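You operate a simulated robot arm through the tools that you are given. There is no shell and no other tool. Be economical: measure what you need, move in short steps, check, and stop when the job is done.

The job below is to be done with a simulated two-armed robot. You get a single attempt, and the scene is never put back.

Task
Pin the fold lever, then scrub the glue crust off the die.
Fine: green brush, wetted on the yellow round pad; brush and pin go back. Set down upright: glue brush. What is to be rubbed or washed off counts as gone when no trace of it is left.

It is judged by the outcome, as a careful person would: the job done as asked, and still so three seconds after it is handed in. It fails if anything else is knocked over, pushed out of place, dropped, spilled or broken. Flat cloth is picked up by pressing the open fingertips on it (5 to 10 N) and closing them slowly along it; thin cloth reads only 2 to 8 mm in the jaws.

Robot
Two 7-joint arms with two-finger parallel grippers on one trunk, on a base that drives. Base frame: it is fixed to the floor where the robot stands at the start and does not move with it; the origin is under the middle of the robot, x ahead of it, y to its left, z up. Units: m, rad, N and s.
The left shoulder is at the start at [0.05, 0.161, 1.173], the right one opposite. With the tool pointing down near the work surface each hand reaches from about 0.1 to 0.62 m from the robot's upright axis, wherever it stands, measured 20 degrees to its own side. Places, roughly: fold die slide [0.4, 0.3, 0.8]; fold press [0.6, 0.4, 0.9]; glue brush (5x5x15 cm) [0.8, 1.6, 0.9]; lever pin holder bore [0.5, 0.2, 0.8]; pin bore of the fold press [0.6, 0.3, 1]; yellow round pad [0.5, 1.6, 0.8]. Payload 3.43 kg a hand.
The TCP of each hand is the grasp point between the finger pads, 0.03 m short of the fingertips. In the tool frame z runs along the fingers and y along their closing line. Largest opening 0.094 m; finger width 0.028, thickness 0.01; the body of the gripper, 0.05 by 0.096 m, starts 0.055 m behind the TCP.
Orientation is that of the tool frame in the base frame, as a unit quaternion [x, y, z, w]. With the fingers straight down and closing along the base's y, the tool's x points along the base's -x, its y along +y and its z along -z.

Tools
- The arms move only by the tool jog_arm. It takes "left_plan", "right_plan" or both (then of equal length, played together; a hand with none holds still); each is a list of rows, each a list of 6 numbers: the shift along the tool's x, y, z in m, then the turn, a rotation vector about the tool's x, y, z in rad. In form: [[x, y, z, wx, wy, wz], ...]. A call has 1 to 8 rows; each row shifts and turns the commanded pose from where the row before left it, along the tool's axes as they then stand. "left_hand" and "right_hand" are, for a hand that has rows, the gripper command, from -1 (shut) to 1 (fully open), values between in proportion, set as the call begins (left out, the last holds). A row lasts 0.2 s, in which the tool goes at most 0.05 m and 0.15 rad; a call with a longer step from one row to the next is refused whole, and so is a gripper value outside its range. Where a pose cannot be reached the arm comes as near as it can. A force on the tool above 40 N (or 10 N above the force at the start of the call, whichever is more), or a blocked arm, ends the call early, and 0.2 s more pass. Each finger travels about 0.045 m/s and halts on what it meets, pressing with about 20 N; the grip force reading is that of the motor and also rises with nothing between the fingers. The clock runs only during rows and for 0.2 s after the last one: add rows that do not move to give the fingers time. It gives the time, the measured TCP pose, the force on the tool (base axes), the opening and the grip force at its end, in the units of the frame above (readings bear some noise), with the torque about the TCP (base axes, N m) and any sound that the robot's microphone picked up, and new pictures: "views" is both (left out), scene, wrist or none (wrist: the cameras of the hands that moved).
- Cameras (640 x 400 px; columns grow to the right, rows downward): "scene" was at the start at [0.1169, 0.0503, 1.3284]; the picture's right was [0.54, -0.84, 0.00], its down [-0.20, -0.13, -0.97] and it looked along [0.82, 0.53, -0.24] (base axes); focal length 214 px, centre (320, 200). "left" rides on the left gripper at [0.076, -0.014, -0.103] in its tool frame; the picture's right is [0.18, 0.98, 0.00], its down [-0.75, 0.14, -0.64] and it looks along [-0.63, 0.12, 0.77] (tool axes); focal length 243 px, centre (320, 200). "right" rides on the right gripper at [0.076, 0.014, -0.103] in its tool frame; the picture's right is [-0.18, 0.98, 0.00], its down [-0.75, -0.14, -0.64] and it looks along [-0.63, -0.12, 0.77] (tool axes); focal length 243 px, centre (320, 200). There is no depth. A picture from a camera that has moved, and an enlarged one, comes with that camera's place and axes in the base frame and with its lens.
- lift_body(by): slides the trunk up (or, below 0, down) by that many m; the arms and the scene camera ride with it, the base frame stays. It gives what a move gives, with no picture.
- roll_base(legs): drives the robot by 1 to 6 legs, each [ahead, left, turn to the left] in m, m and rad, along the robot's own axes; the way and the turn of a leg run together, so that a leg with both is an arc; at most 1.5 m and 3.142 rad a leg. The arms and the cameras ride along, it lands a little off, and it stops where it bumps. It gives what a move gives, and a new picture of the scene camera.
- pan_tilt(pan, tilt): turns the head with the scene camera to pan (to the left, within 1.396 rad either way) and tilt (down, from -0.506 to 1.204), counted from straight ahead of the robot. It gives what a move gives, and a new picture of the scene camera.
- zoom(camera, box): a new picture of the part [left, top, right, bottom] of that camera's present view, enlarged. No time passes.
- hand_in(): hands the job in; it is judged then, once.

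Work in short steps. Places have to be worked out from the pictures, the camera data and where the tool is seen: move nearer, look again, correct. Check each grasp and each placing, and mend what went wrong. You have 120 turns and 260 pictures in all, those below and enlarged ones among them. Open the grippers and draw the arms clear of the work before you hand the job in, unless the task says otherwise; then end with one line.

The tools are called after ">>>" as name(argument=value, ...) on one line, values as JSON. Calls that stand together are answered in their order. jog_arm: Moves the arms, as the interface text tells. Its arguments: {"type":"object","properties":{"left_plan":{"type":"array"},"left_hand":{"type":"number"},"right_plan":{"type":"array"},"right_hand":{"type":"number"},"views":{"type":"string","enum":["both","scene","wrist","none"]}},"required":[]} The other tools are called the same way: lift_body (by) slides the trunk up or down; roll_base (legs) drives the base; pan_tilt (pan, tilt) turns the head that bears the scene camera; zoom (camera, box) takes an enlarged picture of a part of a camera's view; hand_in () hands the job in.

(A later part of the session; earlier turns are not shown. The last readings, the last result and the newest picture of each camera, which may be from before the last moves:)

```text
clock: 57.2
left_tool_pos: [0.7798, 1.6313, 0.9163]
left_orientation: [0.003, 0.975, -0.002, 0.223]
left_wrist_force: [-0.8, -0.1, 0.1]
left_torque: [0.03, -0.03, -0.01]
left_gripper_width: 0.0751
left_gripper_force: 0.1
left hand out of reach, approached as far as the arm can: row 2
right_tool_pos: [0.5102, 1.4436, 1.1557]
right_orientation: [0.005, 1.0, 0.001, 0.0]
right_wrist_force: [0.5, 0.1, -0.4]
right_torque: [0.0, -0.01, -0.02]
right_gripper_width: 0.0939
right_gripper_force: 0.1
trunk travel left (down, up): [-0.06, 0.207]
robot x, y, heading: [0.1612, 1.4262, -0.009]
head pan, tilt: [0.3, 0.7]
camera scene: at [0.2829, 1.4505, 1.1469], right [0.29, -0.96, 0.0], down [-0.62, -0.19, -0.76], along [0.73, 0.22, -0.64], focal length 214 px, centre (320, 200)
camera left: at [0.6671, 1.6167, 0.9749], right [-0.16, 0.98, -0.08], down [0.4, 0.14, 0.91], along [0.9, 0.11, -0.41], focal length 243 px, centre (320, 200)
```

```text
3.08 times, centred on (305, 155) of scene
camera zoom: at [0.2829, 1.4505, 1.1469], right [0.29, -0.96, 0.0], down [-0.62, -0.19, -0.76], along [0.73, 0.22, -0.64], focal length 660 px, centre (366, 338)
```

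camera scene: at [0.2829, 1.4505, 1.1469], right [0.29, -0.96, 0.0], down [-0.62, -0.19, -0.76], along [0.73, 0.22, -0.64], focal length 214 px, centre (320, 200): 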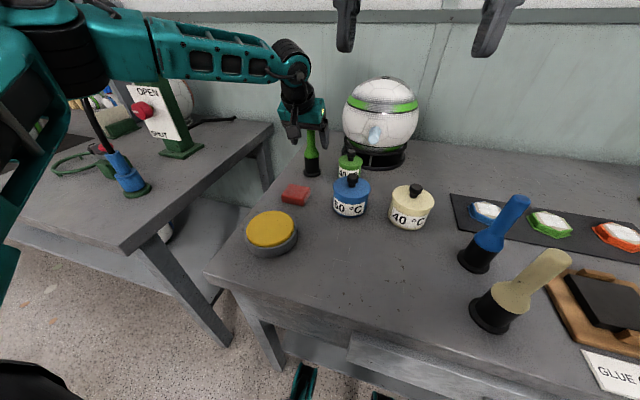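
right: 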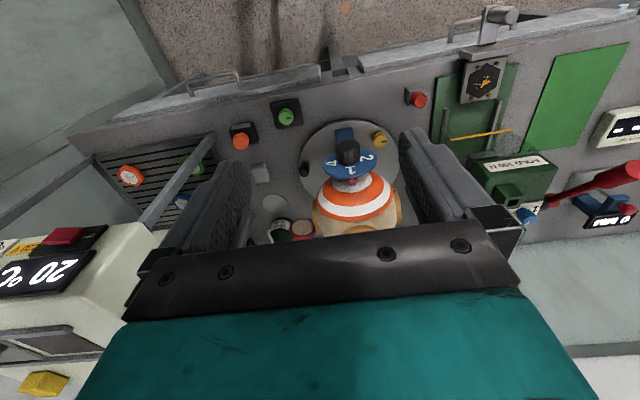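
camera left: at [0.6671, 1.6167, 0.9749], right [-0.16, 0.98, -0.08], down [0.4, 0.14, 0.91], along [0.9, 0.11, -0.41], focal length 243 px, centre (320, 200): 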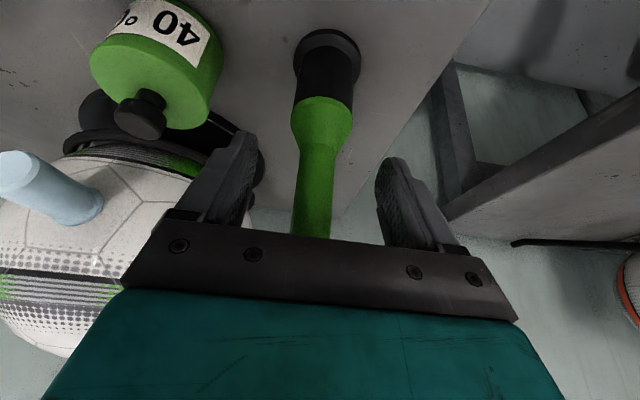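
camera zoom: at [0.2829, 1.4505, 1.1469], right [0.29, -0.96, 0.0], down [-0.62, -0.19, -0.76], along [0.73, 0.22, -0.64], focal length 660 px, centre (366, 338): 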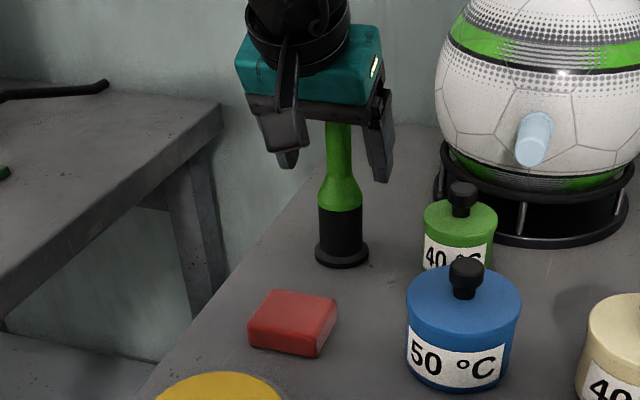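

Handle is at about (0.785, 1.626), within the finger width. I shift 4 mm right and 5 mm forward and close slowly.

>>> jog_arm(left_plan=[[-0.003, -0.004, 0.001, 0, 0, 0], [0, 0, 0, 0, 0, 0]], left_hand=0.1, views="wrist")

>>> zoom(camera="scene", box=[240, 90, 370, 220])

```text
clock: 57.9
left_tool_pos: [0.7805, 1.6294, 0.9164]
left_orientation: [0.004, 0.974, -0.003, 0.224]
left_wrist_force: [0.4, -0.2, -0.2]
left_torque: [0.01, 0.02, 0.01]
left_gripper_width: 0.052
left_gripper_force: 0.0
left hand out of reach, approached as far as the arm can: row 1
right_tool_pos: [0.5094, 1.4416, 1.1555]
right_orientation: [0.004, 1.0, 0.001, 0.0]
right_wrist_force: [0.6, 0.3, 0.9]
right_torque: [0.03, -0.01, -0.01]
right_gripper_width: 0.0938
right_gripper_force: 0.0
trunk travel left (down, up): [-0.06, 0.207]
robot x, y, heading: [0.1599, 1.4266, -0.009]
head pan, tilt: [0.3, 0.7]
camera left: at [0.6667, 1.6165, 0.975], right [-0.16, 0.98, -0.08], down [0.4, 0.14, 0.91], along [0.9, 0.11, -0.41], focal length 243 px, centre (320, 200)
```

left: 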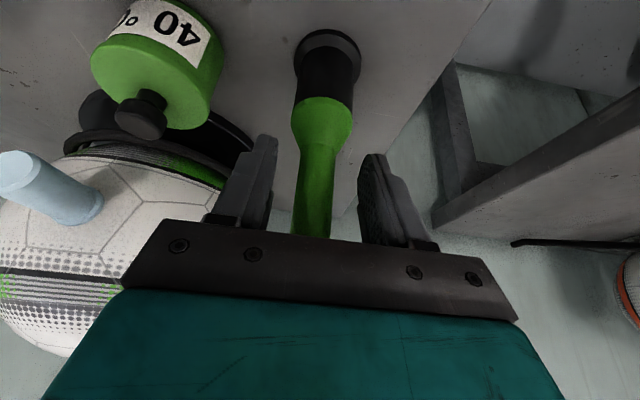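

```text
3.08 times, centred on (305, 155) of scene
camera zoom: at [0.2828, 1.4505, 1.1469], right [0.29, -0.96, 0.0], down [-0.62, -0.19, -0.76], along [0.73, 0.22, -0.64], focal length 660 px, centre (366, 338)
```

zoom: 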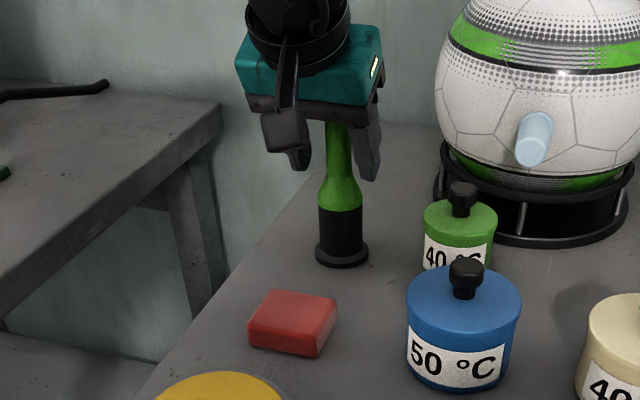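

Handle lies at the grasp point, within 2 mm of centre. I close fully.

>>> jog_arm(left_plan=[[0, 0, 0, 0, 0, 0], [0, 0, 0, 0, 0, 0], [0, 0, 0, 0, 0, 0], [0, 0, 0, 0, 0, 0]], left_hand=-1, views="wrist")

>>> zoom(camera="scene", box=[240, 90, 370, 220])

```text
clock: 58.9
left_tool_pos: [0.7803, 1.6307, 0.9155]
left_orientation: [0.003, 0.975, 0.0, 0.224]
left_wrist_force: [-0.8, -0.6, -0.2]
left_torque: [0.02, -0.03, 0.01]
left_gripper_width: 0.0226
left_gripper_force: 20.4
right_tool_pos: [0.5086, 1.4434, 1.1559]
right_orientation: [0.005, 1.0, 0.0, 0.0]
right_wrist_force: [0.4, -0.4, -0.1]
right_torque: [0.03, -0.03, -0.05]
right_gripper_width: 0.0938
right_gripper_force: 0.1
trunk travel left (down, up): [-0.06, 0.207]
robot x, y, heading: [0.16, 1.425, -0.01]
head pan, tilt: [0.3, 0.7]
camera left: at [0.6667, 1.6164, 0.9751], right [-0.16, 0.98, -0.08], down [0.4, 0.14, 0.91], along [0.9, 0.11, -0.41], focal length 243 px, centre (320, 200)
```

left: 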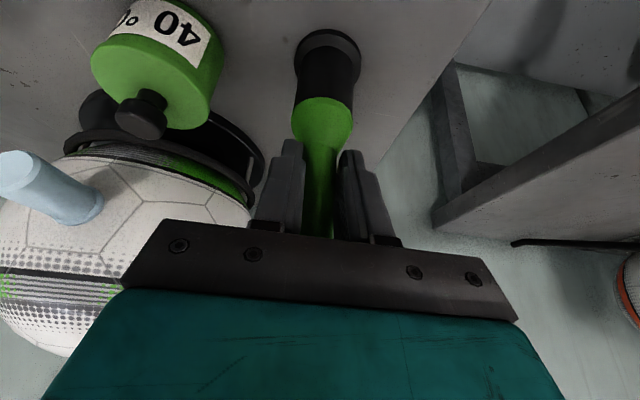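

```text
3.08 times, centred on (305, 155) of scene
camera zoom: at [0.2828, 1.4504, 1.1469], right [0.29, -0.96, 0.0], down [-0.62, -0.19, -0.76], along [0.73, 0.22, -0.64], focal length 660 px, centre (366, 338)
```

zoom: 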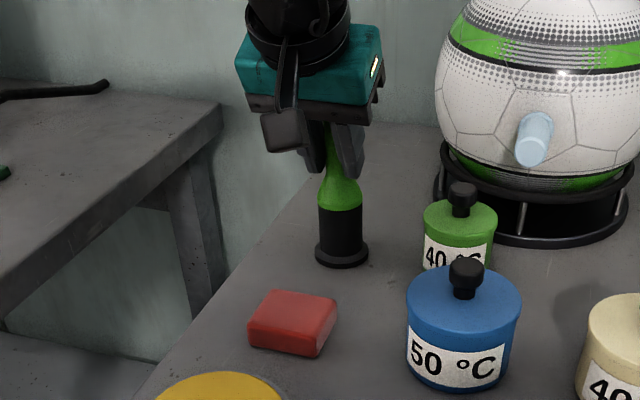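

Brush is gripped (22.6 mm). I lift it gently, drawing slightly back because the arm is at its limit.

>>> jog_arm(left_plan=[[0.0001, 0, -0.0112, 0, 0, 0], [0.0096, 0, -0.045, 0, 0, 0], [0.0096, 0, -0.045, 0, 0, 0], [0.036, 0, -0.0174, 0, 0, 0], [0.036, 0, -0.0174, 0, 0, 0], [0, 0, 0, 0, 0, 0]])

>>> zoom(camera="scene", box=[200, 60, 380, 240])

```text
clock: 60.2
left_tool_pos: [0.639, 1.6321, 0.9991]
left_orientation: [0.004, 0.975, -0.001, 0.224]
left_wrist_force: [0.1, 0.1, -1.0]
left_torque: [-0.03, 0.02, -0.01]
left_gripper_width: 0.0198
left_gripper_force: 19.7
right_tool_pos: [0.5089, 1.4425, 1.156]
right_orientation: [0.004, 1.0, 0.001, 0.0]
right_wrist_force: [-0.9, 0.0, -0.1]
right_torque: [-0.01, 0.0, 0.02]
right_gripper_width: 0.0942
right_gripper_force: 0.0
trunk travel left (down, up): [-0.06, 0.207]
robot x, y, heading: [0.163, 1.4288, -0.007]
head pan, tilt: [0.3, 0.7]
camera scene: at [0.2828, 1.4505, 1.1468], right [0.29, -0.96, 0.0], down [-0.62, -0.19, -0.76], along [0.73, 0.22, -0.64], focal length 214 px, centre (320, 200)
camera left: at [0.5243, 1.6175, 1.0576], right [-0.16, 0.98, -0.08], down [0.4, 0.14, 0.91], along [0.9, 0.11, -0.42], focal length 243 px, centre (320, 200)
```

scene: 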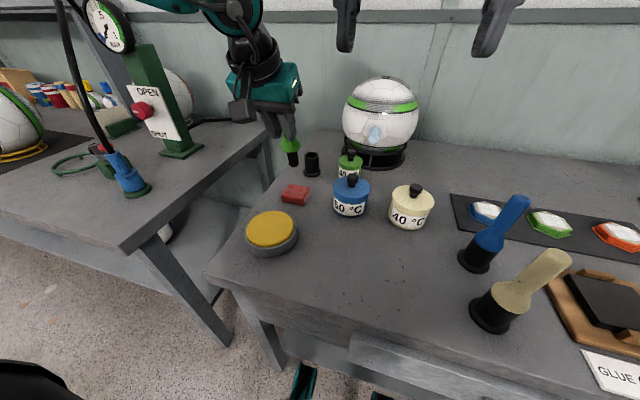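
left: 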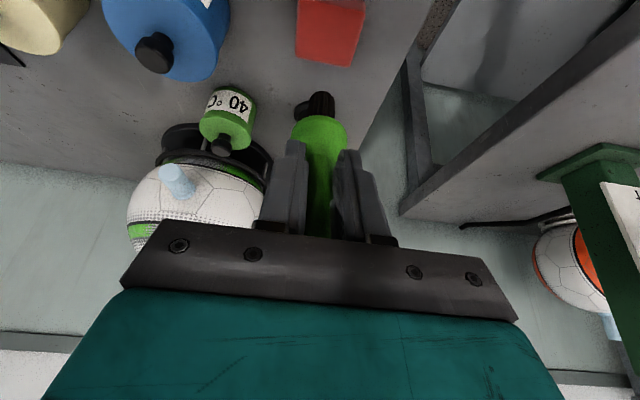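

```text
2.22 times, centred on (290, 150) of scene
camera zoom: at [0.2828, 1.4505, 1.1468], right [0.29, -0.96, 0.0], down [-0.62, -0.19, -0.76], along [0.73, 0.22, -0.64], focal length 477 px, centre (387, 311)
```

zoom: 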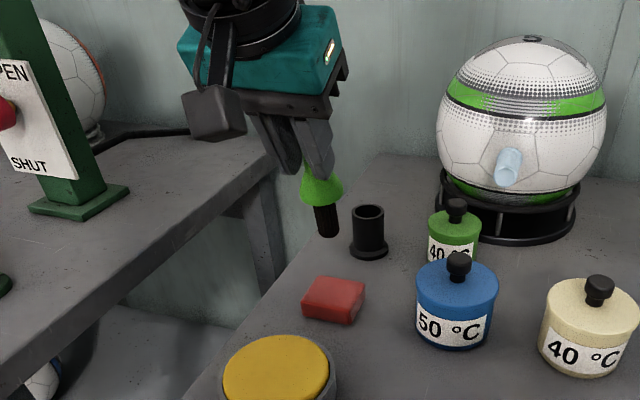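

The brush came out of a black cup stand that stays in place; the brush seems to have pivoted in the grip. I zoom on it to measure its angle.

>>> zoom(camera="left", box=[260, 70, 380, 250])

>>> zoom(camera="scene", box=[250, 100, 330, 180])

>>> zoom(camera="right", box=[320, 0, 640, 240])

```text
2.22 times, centred on (320, 160) of left
camera zoom: at [0.5243, 1.6175, 1.0576], right [-0.16, 0.98, -0.08], down [0.4, 0.14, 0.91], along [0.9, 0.11, -0.42], focal length 539 px, centre (320, 289)
```

zoom: 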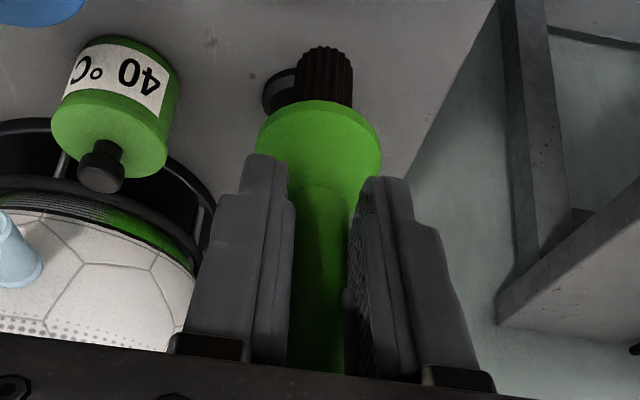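

```text
5.00 times, centred on (290, 140) of scene
camera zoom: at [0.2828, 1.4505, 1.1468], right [0.29, -0.96, 0.0], down [-0.62, -0.19, -0.76], along [0.73, 0.22, -0.64], focal length 1072 px, centre (470, 500)
```

zoom: 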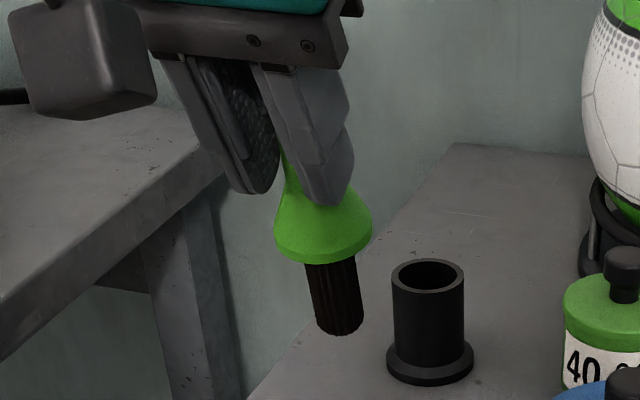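

```text
1.67 times, centred on (480, 120) of right
camera zoom: at [0.4333, 1.4574, 1.2571], right [0.19, 0.98, 0.0], down [0.75, -0.15, 0.64], along [0.63, -0.12, -0.77], focal length 404 px, centre (53, 333)
```

zoom: 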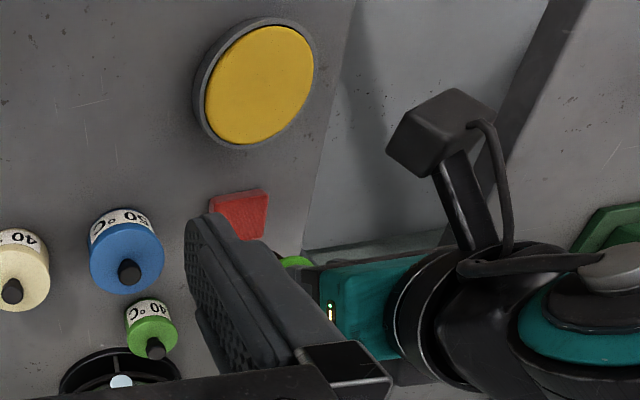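

Brush tip is 108 mm from the TCP and leans 0.30 rad forward of vertical. I turn the hand back by 0.30 rad so the brush is upright and carry it over the yellow pad (~0.527, 1.625).

>>> jog_arm(left_plan=[[0, 0, 0, 0, 0.15, 0], [0, 0, 0, 0, 0.15, 0], [0.037, -0.002, -0.0056, 0, 0, 0], [0.037, -0.002, -0.0056, 0, 0, 0], [0.037, -0.003, -0.0056, 0, 0, 0], [0, 0, 0, 0, 0, 0]])

>>> zoom(camera="scene", box=[200, 120, 340, 260])

```text
clock: 61.6
left_tool_pos: [0.5267, 1.6241, 1.0]
left_orientation: [0.003, 0.997, 0.0, 0.074]
left_wrist_force: [0.1, 0.0, -0.2]
left_torque: [-0.01, 0.04, 0.02]
left_gripper_width: 0.0197
left_gripper_force: 19.6
right_tool_pos: [0.5087, 1.4433, 1.1556]
right_orientation: [0.004, 1.0, 0.001, 0.0]
right_wrist_force: [-0.5, 0.4, -0.3]
right_torque: [0.03, -0.03, -0.01]
right_gripper_width: 0.0937
right_gripper_force: 0.0
trunk travel left (down, up): [-0.06, 0.207]
robot x, y, heading: [0.1628, 1.4268, -0.004]
head pan, tilt: [0.3, 0.7]
camera scene: at [0.2827, 1.4505, 1.1469], right [0.29, -0.96, 0.0], down [-0.62, -0.19, -0.76], along [0.73, 0.22, -0.64], focal length 214 px, centre (320, 200)
camera left: at [0.435, 1.6098, 1.0887], right [-0.17, 0.98, -0.03], down [0.65, 0.14, 0.75], along [0.74, 0.11, -0.66], focal length 243 px, centre (320, 200)
```

scene: 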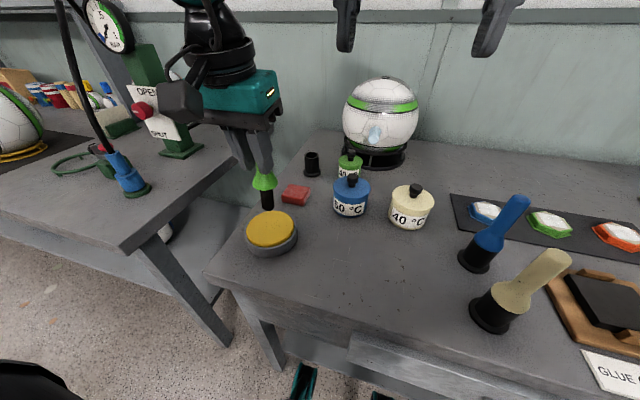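
left: 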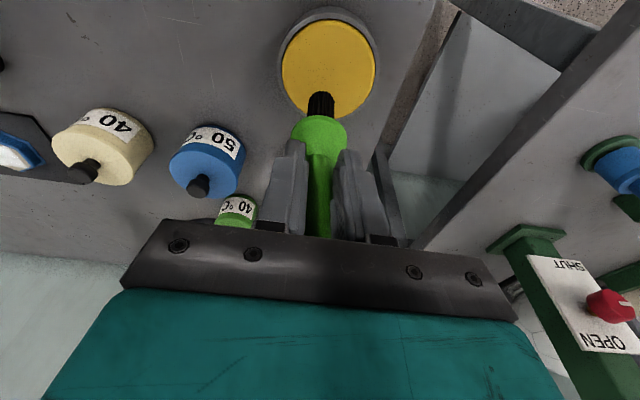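

```text
2.86 times, centred on (270, 190) of scene
camera zoom: at [0.2827, 1.4505, 1.1469], right [0.29, -0.96, 0.0], down [-0.62, -0.19, -0.76], along [0.73, 0.22, -0.64], focal length 613 px, centre (463, 229)
```

zoom: 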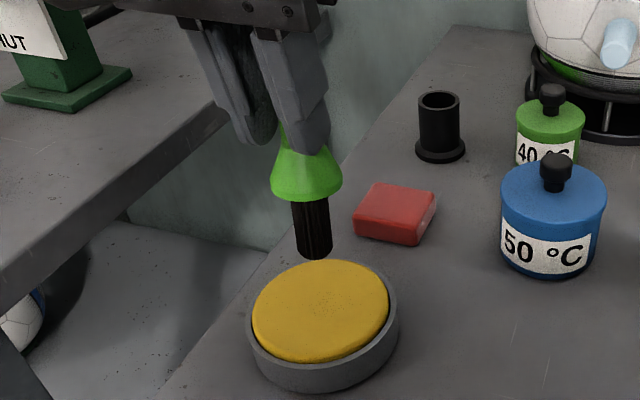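

The brush is upright over the pad. I lower it 4 cm and then press gently, watching force.

>>> jog_arm(left_plan=[[0.003, 0, 0.0198, 0, 0, 0], [0.003, 0, 0.0198, 0, 0, 0], [0, 0, 0, 0, 0, 0]], views="none")

>>> jog_arm(left_plan=[[0, 0, 0.005, 0, 0, 0], [0, 0, 0.005, 0, 0, 0], [0, 0, 0.003, 0, 0, 0], [0, 0, 0, 0, 0, 0]], views="scene")

>>> zoom(camera="scene", box=[200, 140, 340, 280])

```text
clock: 62.5
left_tool_pos: [0.5253, 1.6242, 0.9599]
left_orientation: [0.003, 0.997, 0.0, 0.074]
left_wrist_force: [-0.8, 0.2, 0.1]
left_torque: [0.01, 0.03, -0.02]
left_gripper_width: 0.0199
left_gripper_force: 19.5
right_tool_pos: [0.51, 1.4426, 1.1575]
right_orientation: [0.005, 1.0, 0.001, 0.0]
right_wrist_force: [-0.3, -0.8, -0.1]
right_torque: [-0.01, 0.02, -0.01]
right_gripper_width: 0.094
right_gripper_force: 0.0
trunk travel left (down, up): [-0.06, 0.207]
robot x, y, heading: [0.1652, 1.4265, -0.014]
head pan, tilt: [0.3, 0.7]
```

```text
clock: 63.5
left_tool_pos: [0.529, 1.6244, 0.9466]
left_orientation: [0.004, 0.997, -0.001, 0.079]
left_wrist_force: [2.4, -0.5, 16.6]
left_torque: [0.06, -0.5, -0.02]
left_gripper_width: 0.02
left_gripper_force: 19.9
right_tool_pos: [0.5083, 1.4424, 1.1566]
right_orientation: [0.005, 1.0, 0.001, -0.001]
right_wrist_force: [-0.5, 0.5, -0.2]
right_torque: [-0.01, 0.03, 0.02]
right_gripper_width: 0.0938
right_gripper_force: 0.0
trunk travel left (down, up): [-0.06, 0.207]
robot x, y, heading: [0.1616, 1.4281, -0.008]
head pan, tilt: [0.3, 0.7]
camera scene: at [0.282, 1.45, 1.1471], right [0.29, -0.96, 0.0], down [-0.62, -0.19, -0.77], along [0.73, 0.22, -0.64], focal length 214 px, centre (320, 200)
```

scene: 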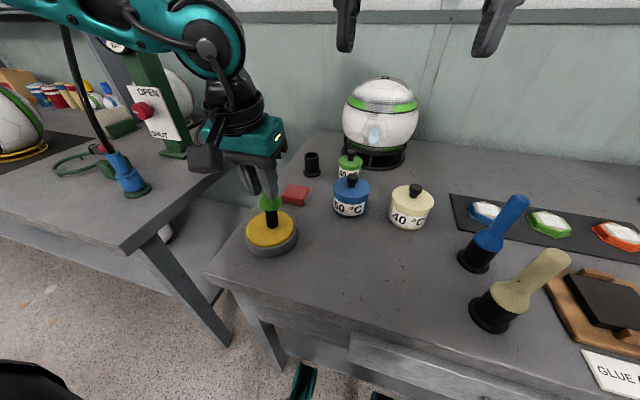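

```text
2.86 times, centred on (270, 210) of scene
camera zoom: at [0.282, 1.45, 1.1471], right [0.29, -0.96, 0.0], down [-0.62, -0.19, -0.77], along [0.73, 0.22, -0.64], focal length 613 px, centre (463, 171)
```

zoom: 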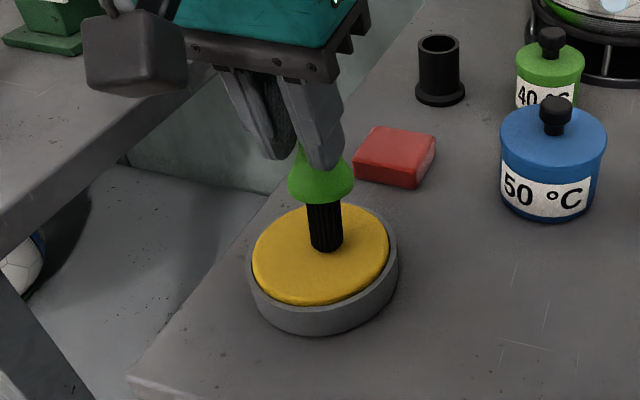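

The bristles press the pad with ~16 N. I ease off slightly, hold about a second to wet it, then lift clear.

>>> jog_arm(left_plan=[[0, 0, -0.002, 0, 0, 0], [0, 0, 0, 0, 0, 0], [0, 0, 0, 0, 0, 0], [0, 0, 0, 0, 0, 0], [0, 0, 0, 0, 0, 0], [0, 0, 0, 0, 0, 0]], views="none")

>>> jog_arm(left_plan=[[0, 0, -0.02, 0, 0, 0], [-0.005, 0, -0.04, 0, 0, 0], [-0.005, 0, -0.04, 0, 0, 0], [0, 0, 0, 0, 0, 0]])

>>> zoom(camera="scene", box=[200, 110, 340, 250])

```text
clock: 64.8
left_tool_pos: [0.5282, 1.6245, 0.9469]
left_orientation: [0.003, 0.997, 0.0, 0.074]
left_wrist_force: [-0.3, 1.2, 3.2]
left_torque: [-0.04, -0.01, 0.02]
left_gripper_width: 0.0199
left_gripper_force: 20.1
right_tool_pos: [0.5101, 1.4421, 1.1566]
right_orientation: [0.005, 1.0, 0.001, 0.0]
right_wrist_force: [-0.2, -0.2, 0.2]
right_torque: [-0.02, 0.01, 0.03]
right_gripper_width: 0.0941
right_gripper_force: 0.1
trunk travel left (down, up): [-0.06, 0.207]
robot x, y, heading: [0.1637, 1.4288, -0.01]
head pan, tilt: [0.3, 0.7]
```

```text
clock: 65.8
left_tool_pos: [0.5217, 1.6253, 1.0505]
left_orientation: [0.004, 0.997, 0.0, 0.075]
left_wrist_force: [-0.1, 0.0, -0.3]
left_torque: [0.03, 0.0, 0.01]
left_gripper_width: 0.0199
left_gripper_force: 20.4
right_tool_pos: [0.51, 1.4425, 1.1559]
right_orientation: [0.005, 1.0, 0.001, 0.0]
right_wrist_force: [0.5, -0.5, 0.1]
right_torque: [-0.02, -0.05, -0.01]
right_gripper_width: 0.0941
right_gripper_force: 0.1
trunk travel left (down, up): [-0.06, 0.207]
robot x, y, heading: [0.1606, 1.4244, -0.011]
head pan, tilt: [0.3, 0.7]
camera scene: at [0.2828, 1.4505, 1.1469], right [0.29, -0.96, 0.0], down [-0.62, -0.19, -0.76], along [0.73, 0.22, -0.64], focal length 214 px, centre (320, 200)
camera left: at [0.4307, 1.6106, 1.1399], right [-0.17, 0.98, -0.03], down [0.65, 0.14, 0.75], along [0.74, 0.11, -0.66], focal length 243 px, centre (320, 200)
```

scene: 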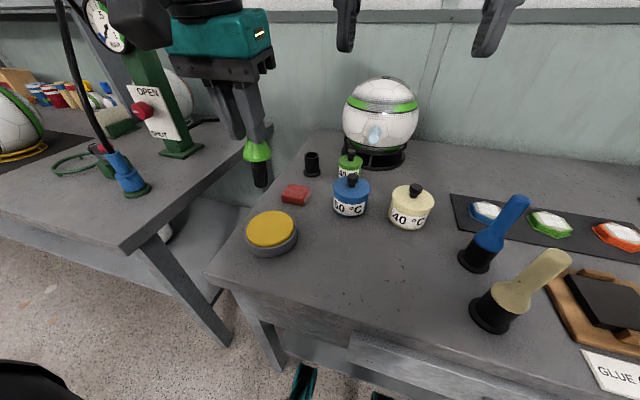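
left: 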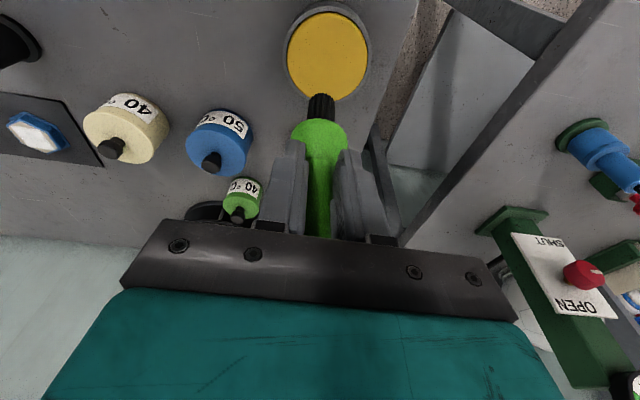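

```text
2.86 times, centred on (270, 180) of scene
camera zoom: at [0.2828, 1.4505, 1.1469], right [0.29, -0.96, 0.0], down [-0.62, -0.19, -0.76], along [0.73, 0.22, -0.64], focal length 613 px, centre (463, 257)
```

zoom: 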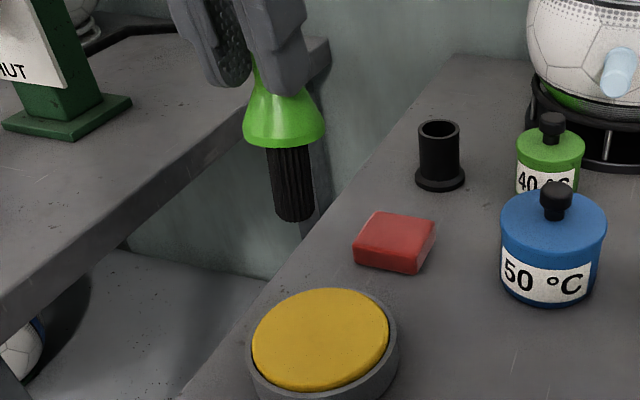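

The brush is wetted and the pad hasn't moved. I raise the trunk, pull the hand in, and drive back to the press.

>>> lift_body(by=0.16)

>>> roll_base(legs=[[-0.1, 0, 0], [0, -1.34, 0]])

```text
clock: 67.7
left_tool_pos: [0.5234, 1.6249, 1.2093]
left_orientation: [0.004, 0.997, -0.001, 0.075]
left_wrist_force: [-0.5, 0.6, -0.7]
left_torque: [0.0, 0.03, 0.01]
left_gripper_width: 0.02
left_gripper_force: 19.3
right_tool_pos: [0.5092, 1.4425, 1.3161]
right_orientation: [0.005, 1.0, 0.0, 0.0]
right_wrist_force: [0.1, 0.1, -0.1]
right_torque: [0.02, -0.05, 0.02]
right_gripper_width: 0.094
right_gripper_force: 0.0
trunk travel left (down, up): [-0.22, 0.047]
robot x, y, heading: [0.1665, 1.4289, -0.013]
head pan, tilt: [0.3, 0.7]
```

```text
clock: 80.3
left_tool_pos: [0.4322, 0.3031, 1.2097]
left_orientation: [-0.016, 0.997, 0.001, 0.075]
left_wrist_force: [-0.1, 0.5, -0.4]
left_torque: [-0.02, 0.04, -0.01]
left_gripper_width: 0.0197
left_gripper_force: 19.5
right_tool_pos: [0.4274, 0.1214, 1.3152]
right_orientation: [-0.016, 1.0, 0.001, 0.0]
right_wrist_force: [0.3, -0.7, -0.6]
right_torque: [-0.03, 0.02, 0.0]
right_gripper_width: 0.0939
right_gripper_force: 0.0
trunk travel left (down, up): [-0.22, 0.047]
robot x, y, heading: [0.0805, 0.0916, 0.033]
head pan, tilt: [0.3, 0.7]
camera scene: at [0.2001, 0.1201, 1.3069], right [0.33, -0.95, 0.0], down [-0.61, -0.21, -0.76], along [0.72, 0.25, -0.64], focal length 214 px, centre (320, 200)
```

scene: 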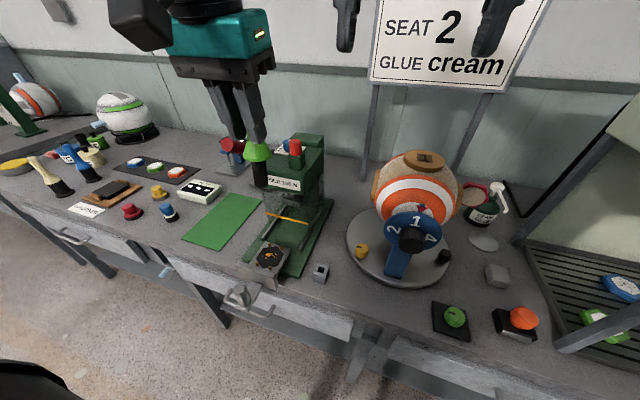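

Back at the press; the pin still sits in the bore. I zoom on the die to locate it and the crust.

>>> zoom(camera="scene", box=[220, 200, 330, 300])

>>> zoom(camera="left", box=[240, 0, 420, 140])

```text
4.00 times, centred on (275, 250) of scene
camera zoom: at [0.2001, 0.1201, 1.3069], right [0.33, -0.95, 0.0], down [-0.61, -0.21, -0.76], along [0.72, 0.25, -0.64], focal length 858 px, centre (500, 0)
```

zoom: 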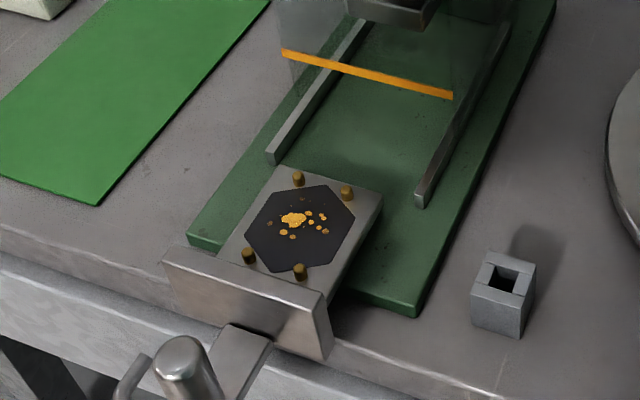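

```text
2.86 times, centred on (330, 70) of left
camera zoom: at [0.3415, 0.286, 1.2995], right [-0.21, 0.98, -0.03], down [0.64, 0.16, 0.75], along [0.73, 0.14, -0.66], focal length 693 px, centre (291, 571)
```

zoom: 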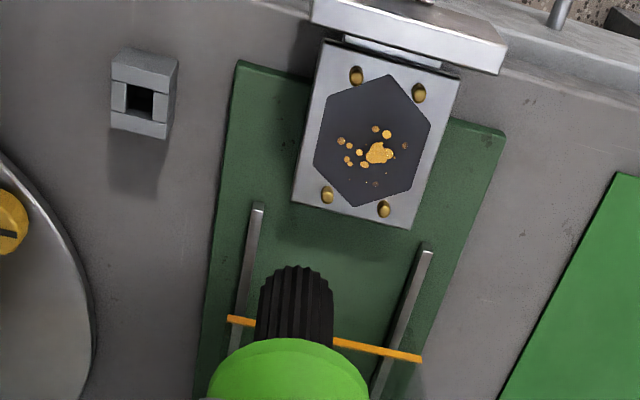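

Die centre is at about (0.473, 0.354, 0.83), crust within ±2 cm, with four brass studs around the rim. I bring the brush above it, stopping ~3 cm over.

>>> jog_arm(left_plan=[[-0.002, 0.0163, 0.03, 0, 0, 0], [-0.002, 0.0163, 0.035, 0, 0, 0], [-0.002, 0.0161, 0.035, 0, 0, 0], [0, 0, 0.045, 0, 0, 0], [0, 0, 0.045, 0, 0, 0], [0, 0, 0.045, 0, 0, 0], [0, 0, 0, 0, 0, 0]])

>>> zoom(camera="scene", box=[220, 190, 330, 290])

>>> zoom(camera="left", box=[240, 0, 420, 160])

```text
clock: 81.9
left_tool_pos: [0.4728, 0.3525, 0.9791]
left_orientation: [-0.017, 0.997, 0.002, 0.076]
left_wrist_force: [-0.1, 0.4, 0.6]
left_torque: [-0.02, 0.0, -0.01]
left_gripper_width: 0.0198
left_gripper_force: 20.5
right_tool_pos: [0.4267, 0.1213, 1.316]
right_orientation: [-0.016, 1.0, 0.001, -0.001]
right_wrist_force: [0.1, -0.3, 0.1]
right_torque: [0.01, 0.03, 0.02]
right_gripper_width: 0.0938
right_gripper_force: 0.0
trunk travel left (down, up): [-0.22, 0.047]
robot x, y, heading: [0.0824, 0.0923, 0.036]
head pan, tilt: [0.3, 0.7]
camera scene: at [0.1998, 0.1202, 1.3069], right [0.33, -0.95, 0.0], down [-0.61, -0.21, -0.77], along [0.72, 0.25, -0.64], focal length 214 px, centre (320, 200)
camera left: at [0.3818, 0.3348, 1.068], right [-0.21, 0.98, -0.03], down [0.64, 0.16, 0.75], along [0.73, 0.14, -0.66], focal length 243 px, centre (320, 200)
```

scene: 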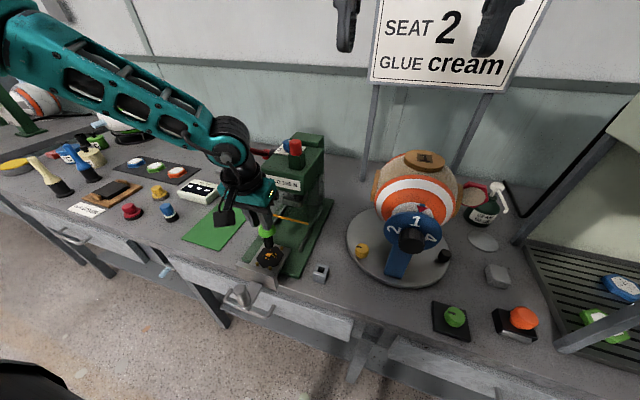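
left: 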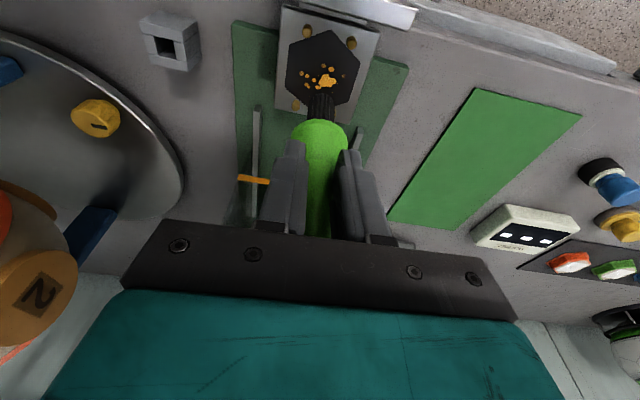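

```text
4.00 times, centred on (275, 240) of scene
camera zoom: at [0.1998, 0.1202, 1.3069], right [0.33, -0.95, 0.0], down [-0.61, -0.21, -0.77], along [0.72, 0.25, -0.64], focal length 858 px, centre (500, 40)
```

zoom: 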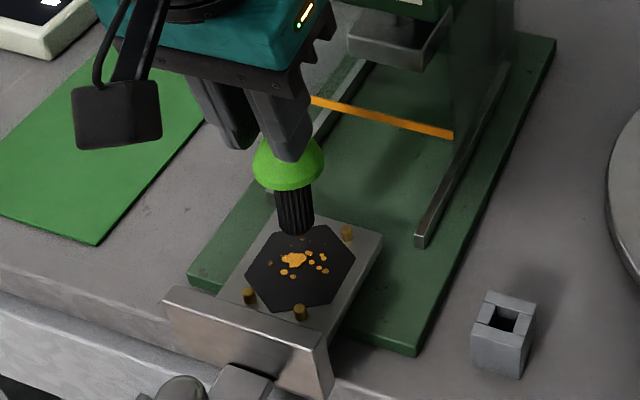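

```text
2.50 times, centred on (330, 80) of left
camera zoom: at [0.3818, 0.3348, 1.068], right [-0.21, 0.98, -0.03], down [0.64, 0.16, 0.75], along [0.73, 0.14, -0.66], focal length 606 px, centre (295, 500)
```

zoom: 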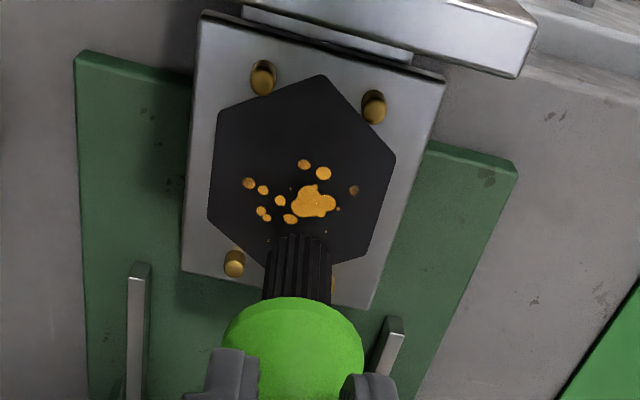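

Brush tip is right above the die, near (0.471, 0.352, 0.871). I shift onto the main blob and lower toward contact.

>>> jog_arm(left_plan=[[0, 0.0044, 0.02, 0, 0, 0], [0.002, 0, 0.0138, 0, 0, 0], [0, 0, 0, 0, 0, 0]], views="none")

>>> jog_arm(left_plan=[[0.0005, 0, 0.003, 0, 0, 0], [0.0005, 0, 0.003, 0, 0, 0], [0.0005, 0, 0.003, 0, 0, 0], [0, 0, 0, 0, 0, 0]], views="none")

>>> zoom(camera="scene", box=[220, 190, 330, 290])

```text
clock: 82.7
left_tool_pos: [0.4761, 0.3559, 0.9474]
left_orientation: [-0.016, 0.997, 0.001, 0.079]
left_wrist_force: [1.4, 0.9, 24.4]
left_torque: [0.31, -0.59, 0.04]
left_gripper_width: 0.02
left_gripper_force: 19.8
right_tool_pos: [0.4254, 0.1198, 1.3172]
right_orientation: [-0.015, 1.0, 0.001, 0.001]
right_wrist_force: [-0.1, -0.2, 0.2]
right_torque: [-0.02, 0.01, 0.01]
right_gripper_width: 0.094
right_gripper_force: 0.1
trunk travel left (down, up): [-0.22, 0.047]
robot x, y, heading: [0.0811, 0.0924, 0.036]
head pan, tilt: [0.3, 0.7]
```

```text
clock: 83.2
left_tool_pos: [0.4788, 0.3556, 0.9469]
left_orientation: [-0.015, 0.996, 0.0, 0.084]
left_wrist_force: [0.6, 1.8, 19.2]
left_torque: [0.15, -0.41, 0.01]
left_gripper_width: 0.0199
left_gripper_force: 20.3
right_tool_pos: [0.4273, 0.1215, 1.3165]
right_orientation: [-0.016, 1.0, 0.001, 0.0]
right_wrist_force: [1.1, 0.4, -0.2]
right_torque: [0.03, 0.0, 0.01]
right_gripper_width: 0.0941
right_gripper_force: 0.1
trunk travel left (down, up): [-0.22, 0.047]
robot x, y, heading: [0.0863, 0.0904, 0.031]
head pan, tilt: [0.3, 0.7]
stopped in row 2 (left hand): the force on the tool passed its limit at 44 N (the readings are from after the stop); the commanded pose is now the measured one
```

```text
4.00 times, centred on (275, 240) of scene
camera zoom: at [0.1997, 0.1202, 1.3067], right [0.33, -0.95, 0.0], down [-0.61, -0.21, -0.77], along [0.72, 0.25, -0.64], focal length 858 px, centre (500, 40)
```

zoom: 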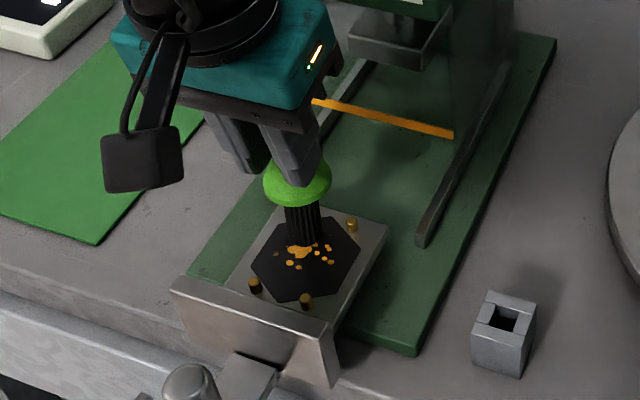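

Contact came ~1 cm higher than expected (die top ≈0.84), and the slide crept in a few mm. I ease off 2 mm and look closely.

>>> jog_arm(left_plan=[[-0.0003, 0, -0.002, 0, 0, 0], [0, 0, 0, 0, 0, 0]], views="none")

>>> zoom(camera="left", box=[240, 0, 420, 160])

>>> zoom(camera="scene", box=[240, 220, 310, 290])

```text
clock: 83.8
left_tool_pos: [0.4772, 0.3547, 0.9467]
left_orientation: [-0.016, 0.997, 0.001, 0.081]
left_wrist_force: [0.6, 1.9, 13.3]
left_torque: [0.14, -0.37, 0.01]
left_gripper_width: 0.0201
left_gripper_force: 20.0
right_tool_pos: [0.4264, 0.1216, 1.3161]
right_orientation: [-0.016, 1.0, 0.0, -0.001]
right_wrist_force: [0.2, 0.1, 0.1]
right_torque: [0.01, -0.01, -0.04]
right_gripper_width: 0.0942
right_gripper_force: 0.1
trunk travel left (down, up): [-0.22, 0.047]
robot x, y, heading: [0.0832, 0.0939, 0.032]
head pan, tilt: [0.3, 0.7]
```

```text
2.50 times, centred on (330, 80) of left
camera zoom: at [0.386, 0.3383, 1.0359], right [-0.21, 0.98, -0.03], down [0.64, 0.16, 0.75], along [0.74, 0.14, -0.66], focal length 606 px, centre (295, 500)
```

zoom: 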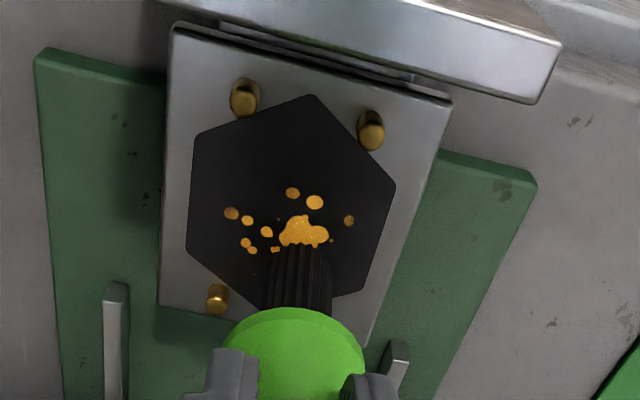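

```text
5.71 times, centred on (275, 255) of scene
camera zoom: at [0.1993, 0.1197, 1.3069], right [0.33, -0.95, 0.0], down [-0.61, -0.21, -0.77], along [0.72, 0.25, -0.64], focal length 1226 px, centre (577, -114)
```

zoom: 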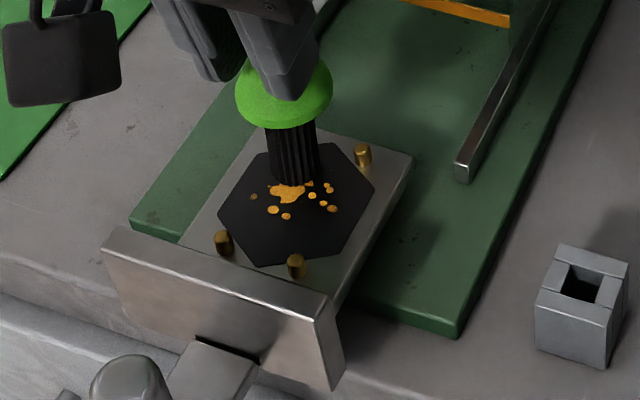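

The bristles sit just ahead of the blob. I reduce the press and scrub side to side (the slide only gives fore-and-aft), stepping back toward me across the crust.

>>> jog_arm(left_plan=[[0.004, 0, -0.0016, 0, 0, 0], [0, 0.018, 0, 0, 0, 0], [0, -0.02, 0, 0, 0, 0], [0, -0.02, 0, 0, 0, 0], [0.0079, 0, -0.0012, 0, 0, 0], [0, 0.02, 0, 0, 0, 0], [0, 0.02, 0, 0, 0, 0], [0, 0, 0, 0, 0, 0]], views="none")

>>> zoom(camera="left", box=[240, 0, 420, 160])

>>> zoom(camera="scene", box=[240, 220, 310, 290])

```text
clock: 85.6
left_tool_pos: [0.4651, 0.3747, 0.9482]
left_orientation: [-0.015, 0.997, 0.001, 0.079]
left_wrist_force: [-0.3, -0.1, -0.2]
left_torque: [-0.01, -0.03, 0.01]
left_gripper_width: 0.0198
left_gripper_force: 20.1
right_tool_pos: [0.4269, 0.122, 1.3167]
right_orientation: [-0.015, 1.0, 0.001, 0.0]
right_wrist_force: [0.0, 0.6, -1.3]
right_torque: [0.01, 0.01, -0.01]
right_gripper_width: 0.0938
right_gripper_force: 0.1
trunk travel left (down, up): [-0.22, 0.047]
robot x, y, heading: [0.0834, 0.09, 0.031]
head pan, tilt: [0.3, 0.7]
```

```text
2.50 times, centred on (330, 80) of left
camera zoom: at [0.374, 0.3567, 1.0369], right [-0.21, 0.98, -0.03], down [0.64, 0.16, 0.75], along [0.74, 0.14, -0.66], focal length 606 px, centre (295, 500)
```

zoom: 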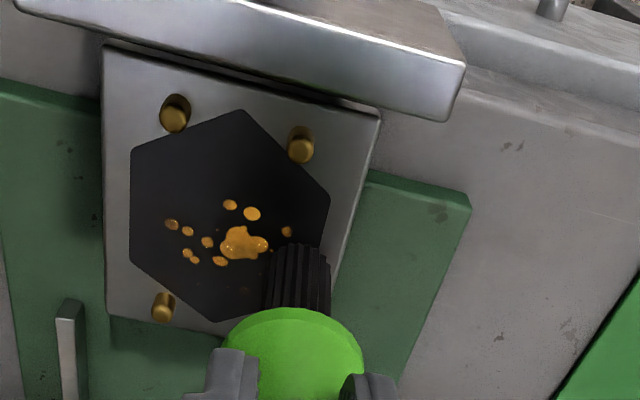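

```text
5.71 times, centred on (275, 255) of scene
camera zoom: at [0.2002, 0.12, 1.3069], right [0.33, -0.95, 0.0], down [-0.61, -0.21, -0.76], along [0.72, 0.25, -0.64], focal length 1226 px, centre (577, -114)
```

zoom: 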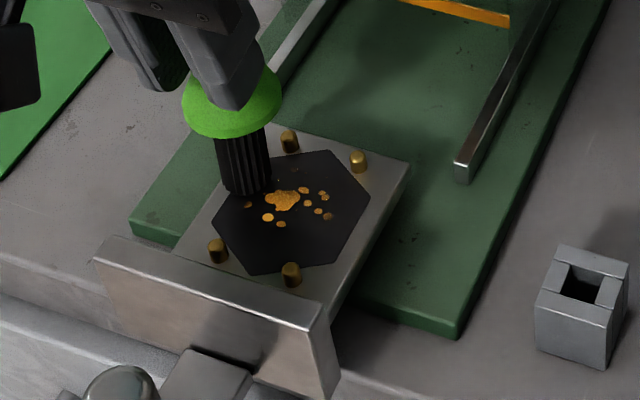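

No contact force now, so I was skimming. I move over the blob and lower in 1.5 mm steps to a firm but gentle press.

>>> jog_arm(left_plan=[[0.006, -0.0095, -0.0009, 0, 0, 0], [0.006, -0.0095, -0.0009, 0, 0, 0], [0.0002, 0, 0.0015, 0, 0, 0], [0.0002, 0, 0.0015, 0, 0, 0], [0, 0, 0, 0, 0, 0]], views="none")

>>> zoom(camera="left", box=[240, 0, 420, 160])

```text
clock: 86.8
left_tool_pos: [0.454, 0.3537, 0.948]
left_orientation: [-0.014, 0.996, 0.001, 0.083]
left_wrist_force: [0.1, 4.0, 29.2]
left_torque: [0.52, -0.64, 0.1]
left_gripper_width: 0.02
left_gripper_force: 20.4
right_tool_pos: [0.4256, 0.1189, 1.3175]
right_orientation: [-0.016, 1.0, 0.001, 0.001]
right_wrist_force: [-0.1, 0.1, -0.6]
right_torque: [0.03, 0.0, 0.03]
right_gripper_width: 0.0939
right_gripper_force: 0.0
trunk travel left (down, up): [-0.22, 0.047]
robot x, y, heading: [0.0785, 0.096, 0.038]
head pan, tilt: [0.3, 0.7]
```

```text
2.50 times, centred on (330, 80) of left
camera zoom: at [0.3619, 0.3362, 1.0351], right [-0.21, 0.98, -0.03], down [0.63, 0.16, 0.76], along [0.75, 0.14, -0.65], focal length 606 px, centre (295, 500)
```

zoom: 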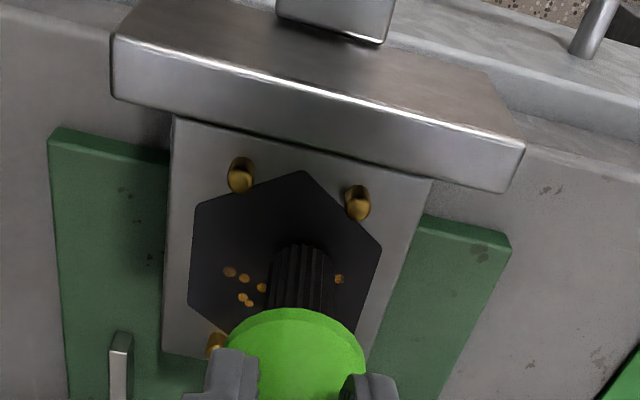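

Now firmly pressed (29 N), slightly too hard. I ease 1.3 mm and scrub over the blob side to side.

>>> jog_arm(left_plan=[[0, 0, -0.0013, 0, 0, 0], [0, 0.012, 0, 0, 0, 0], [0, -0.012, 0, 0, 0, 0], [0, -0.012, 0, 0, 0, 0], [0, -0.01, 0, 0, 0, 0], [0, 0.011, 0, 0, 0, 0], [0, 0.011, 0, 0, 0, 0], [0, 0, 0, 0, 0, 0]], views="none")

>>> zoom(camera="left", box=[240, 0, 420, 160])

>>> zoom(camera="scene", box=[240, 220, 310, 290])

```text
clock: 88.6
left_tool_pos: [0.4531, 0.3549, 0.9467]
left_orientation: [-0.015, 0.997, 0.001, 0.079]
left_wrist_force: [-0.4, -4.3, 10.6]
left_torque: [-0.38, -0.19, -0.1]
left_gripper_width: 0.0206
left_gripper_force: 20.4
right_tool_pos: [0.4268, 0.1199, 1.3167]
right_orientation: [-0.016, 1.0, 0.002, 0.0]
right_wrist_force: [0.3, 0.1, 0.0]
right_torque: [-0.02, 0.0, -0.02]
right_gripper_width: 0.0942
right_gripper_force: 0.1
trunk travel left (down, up): [-0.22, 0.047]
robot x, y, heading: [0.0846, 0.0948, 0.033]
head pan, tilt: [0.3, 0.7]
```

```text
2.50 times, centred on (330, 80) of left
camera zoom: at [0.3619, 0.3365, 1.0355], right [-0.21, 0.98, -0.03], down [0.64, 0.16, 0.75], along [0.74, 0.14, -0.66], focal length 606 px, centre (295, 500)
```

zoom: 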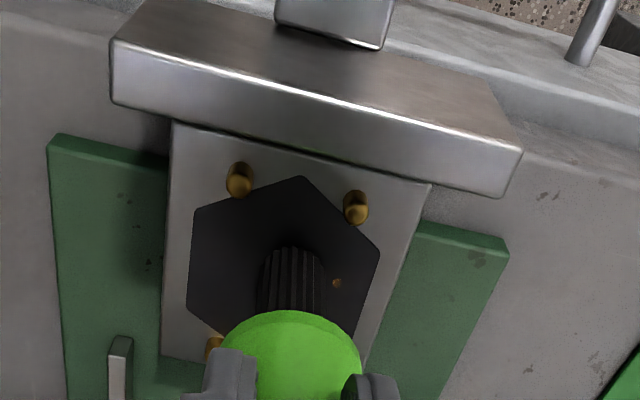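

```text
5.71 times, centred on (275, 255) of scene
camera zoom: at [0.1994, 0.1192, 1.3069], right [0.33, -0.95, 0.0], down [-0.61, -0.21, -0.77], along [0.72, 0.25, -0.64], focal length 1226 px, centre (577, -114)
```

zoom: 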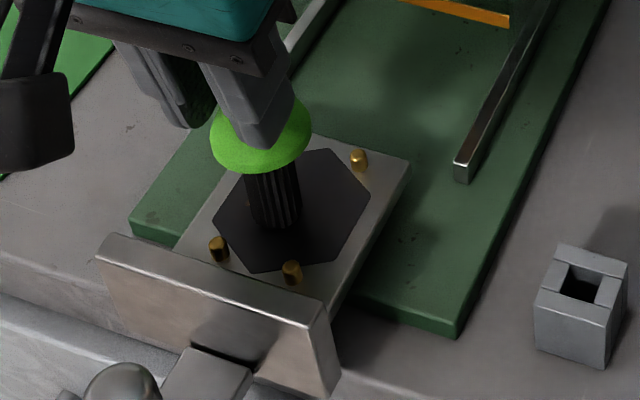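

Most crust is gone after that pass; one speck remains on the left side. I scrub further left, then the strip ahead.

>>> jog_arm(left_plan=[[0, 0.012, 0, 0, 0, 0], [0, 0.01, 0, 0, 0, 0], [0, -0.01, 0, 0, 0, 0], [0, 0.01, 0, 0, 0, 0], [-0.0099, 0, 0.0015, 0, 0, 0], [0, -0.016, 0, 0, 0, 0], [0, -0.018, 0, 0, 0, 0], [0, -0.008, 0, 0, 0, 0]], views="none")

>>> zoom(camera="left", box=[240, 0, 420, 160])

>>> zoom(camera="scene", box=[240, 220, 310, 290])

```text
clock: 90.4
left_tool_pos: [0.4654, 0.3354, 0.9455]
left_orientation: [-0.016, 0.996, 0.001, 0.082]
left_wrist_force: [-0.6, 5.7, 20.0]
left_torque: [0.62, -0.38, 0.13]
left_gripper_width: 0.0201
left_gripper_force: 19.8
right_tool_pos: [0.4256, 0.121, 1.3163]
right_orientation: [-0.015, 1.0, 0.0, 0.001]
right_wrist_force: [-0.9, -0.4, -0.5]
right_torque: [-0.02, 0.0, 0.01]
right_gripper_width: 0.094
right_gripper_force: 0.1
trunk travel left (down, up): [-0.22, 0.047]
robot x, y, heading: [0.082, 0.0945, 0.034]
head pan, tilt: [0.3, 0.7]
```

```text
2.50 times, centred on (330, 80) of left
camera zoom: at [0.3722, 0.3175, 1.0351], right [-0.21, 0.98, -0.03], down [0.63, 0.16, 0.76], along [0.74, 0.14, -0.65], focal length 606 px, centre (295, 500)
```

zoom: 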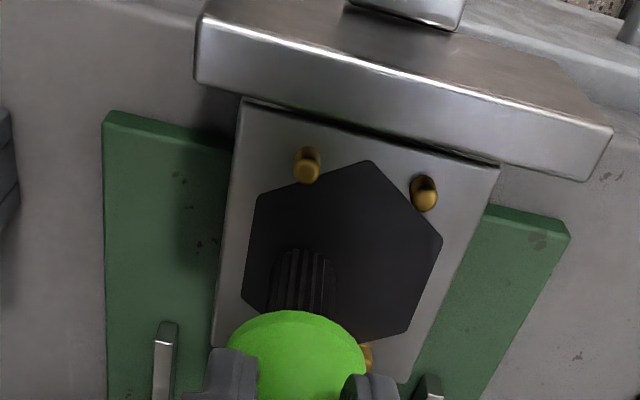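

```text
5.71 times, centred on (275, 255) of scene
camera zoom: at [0.1987, 0.12, 1.3073], right [0.33, -0.95, 0.0], down [-0.61, -0.21, -0.77], along [0.72, 0.25, -0.64], focal length 1226 px, centre (577, -114)
```

zoom: 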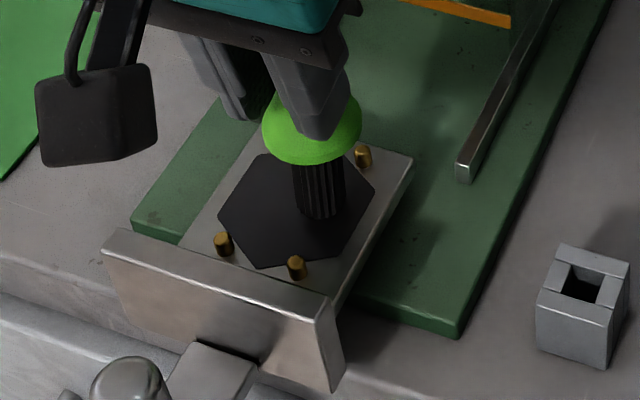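

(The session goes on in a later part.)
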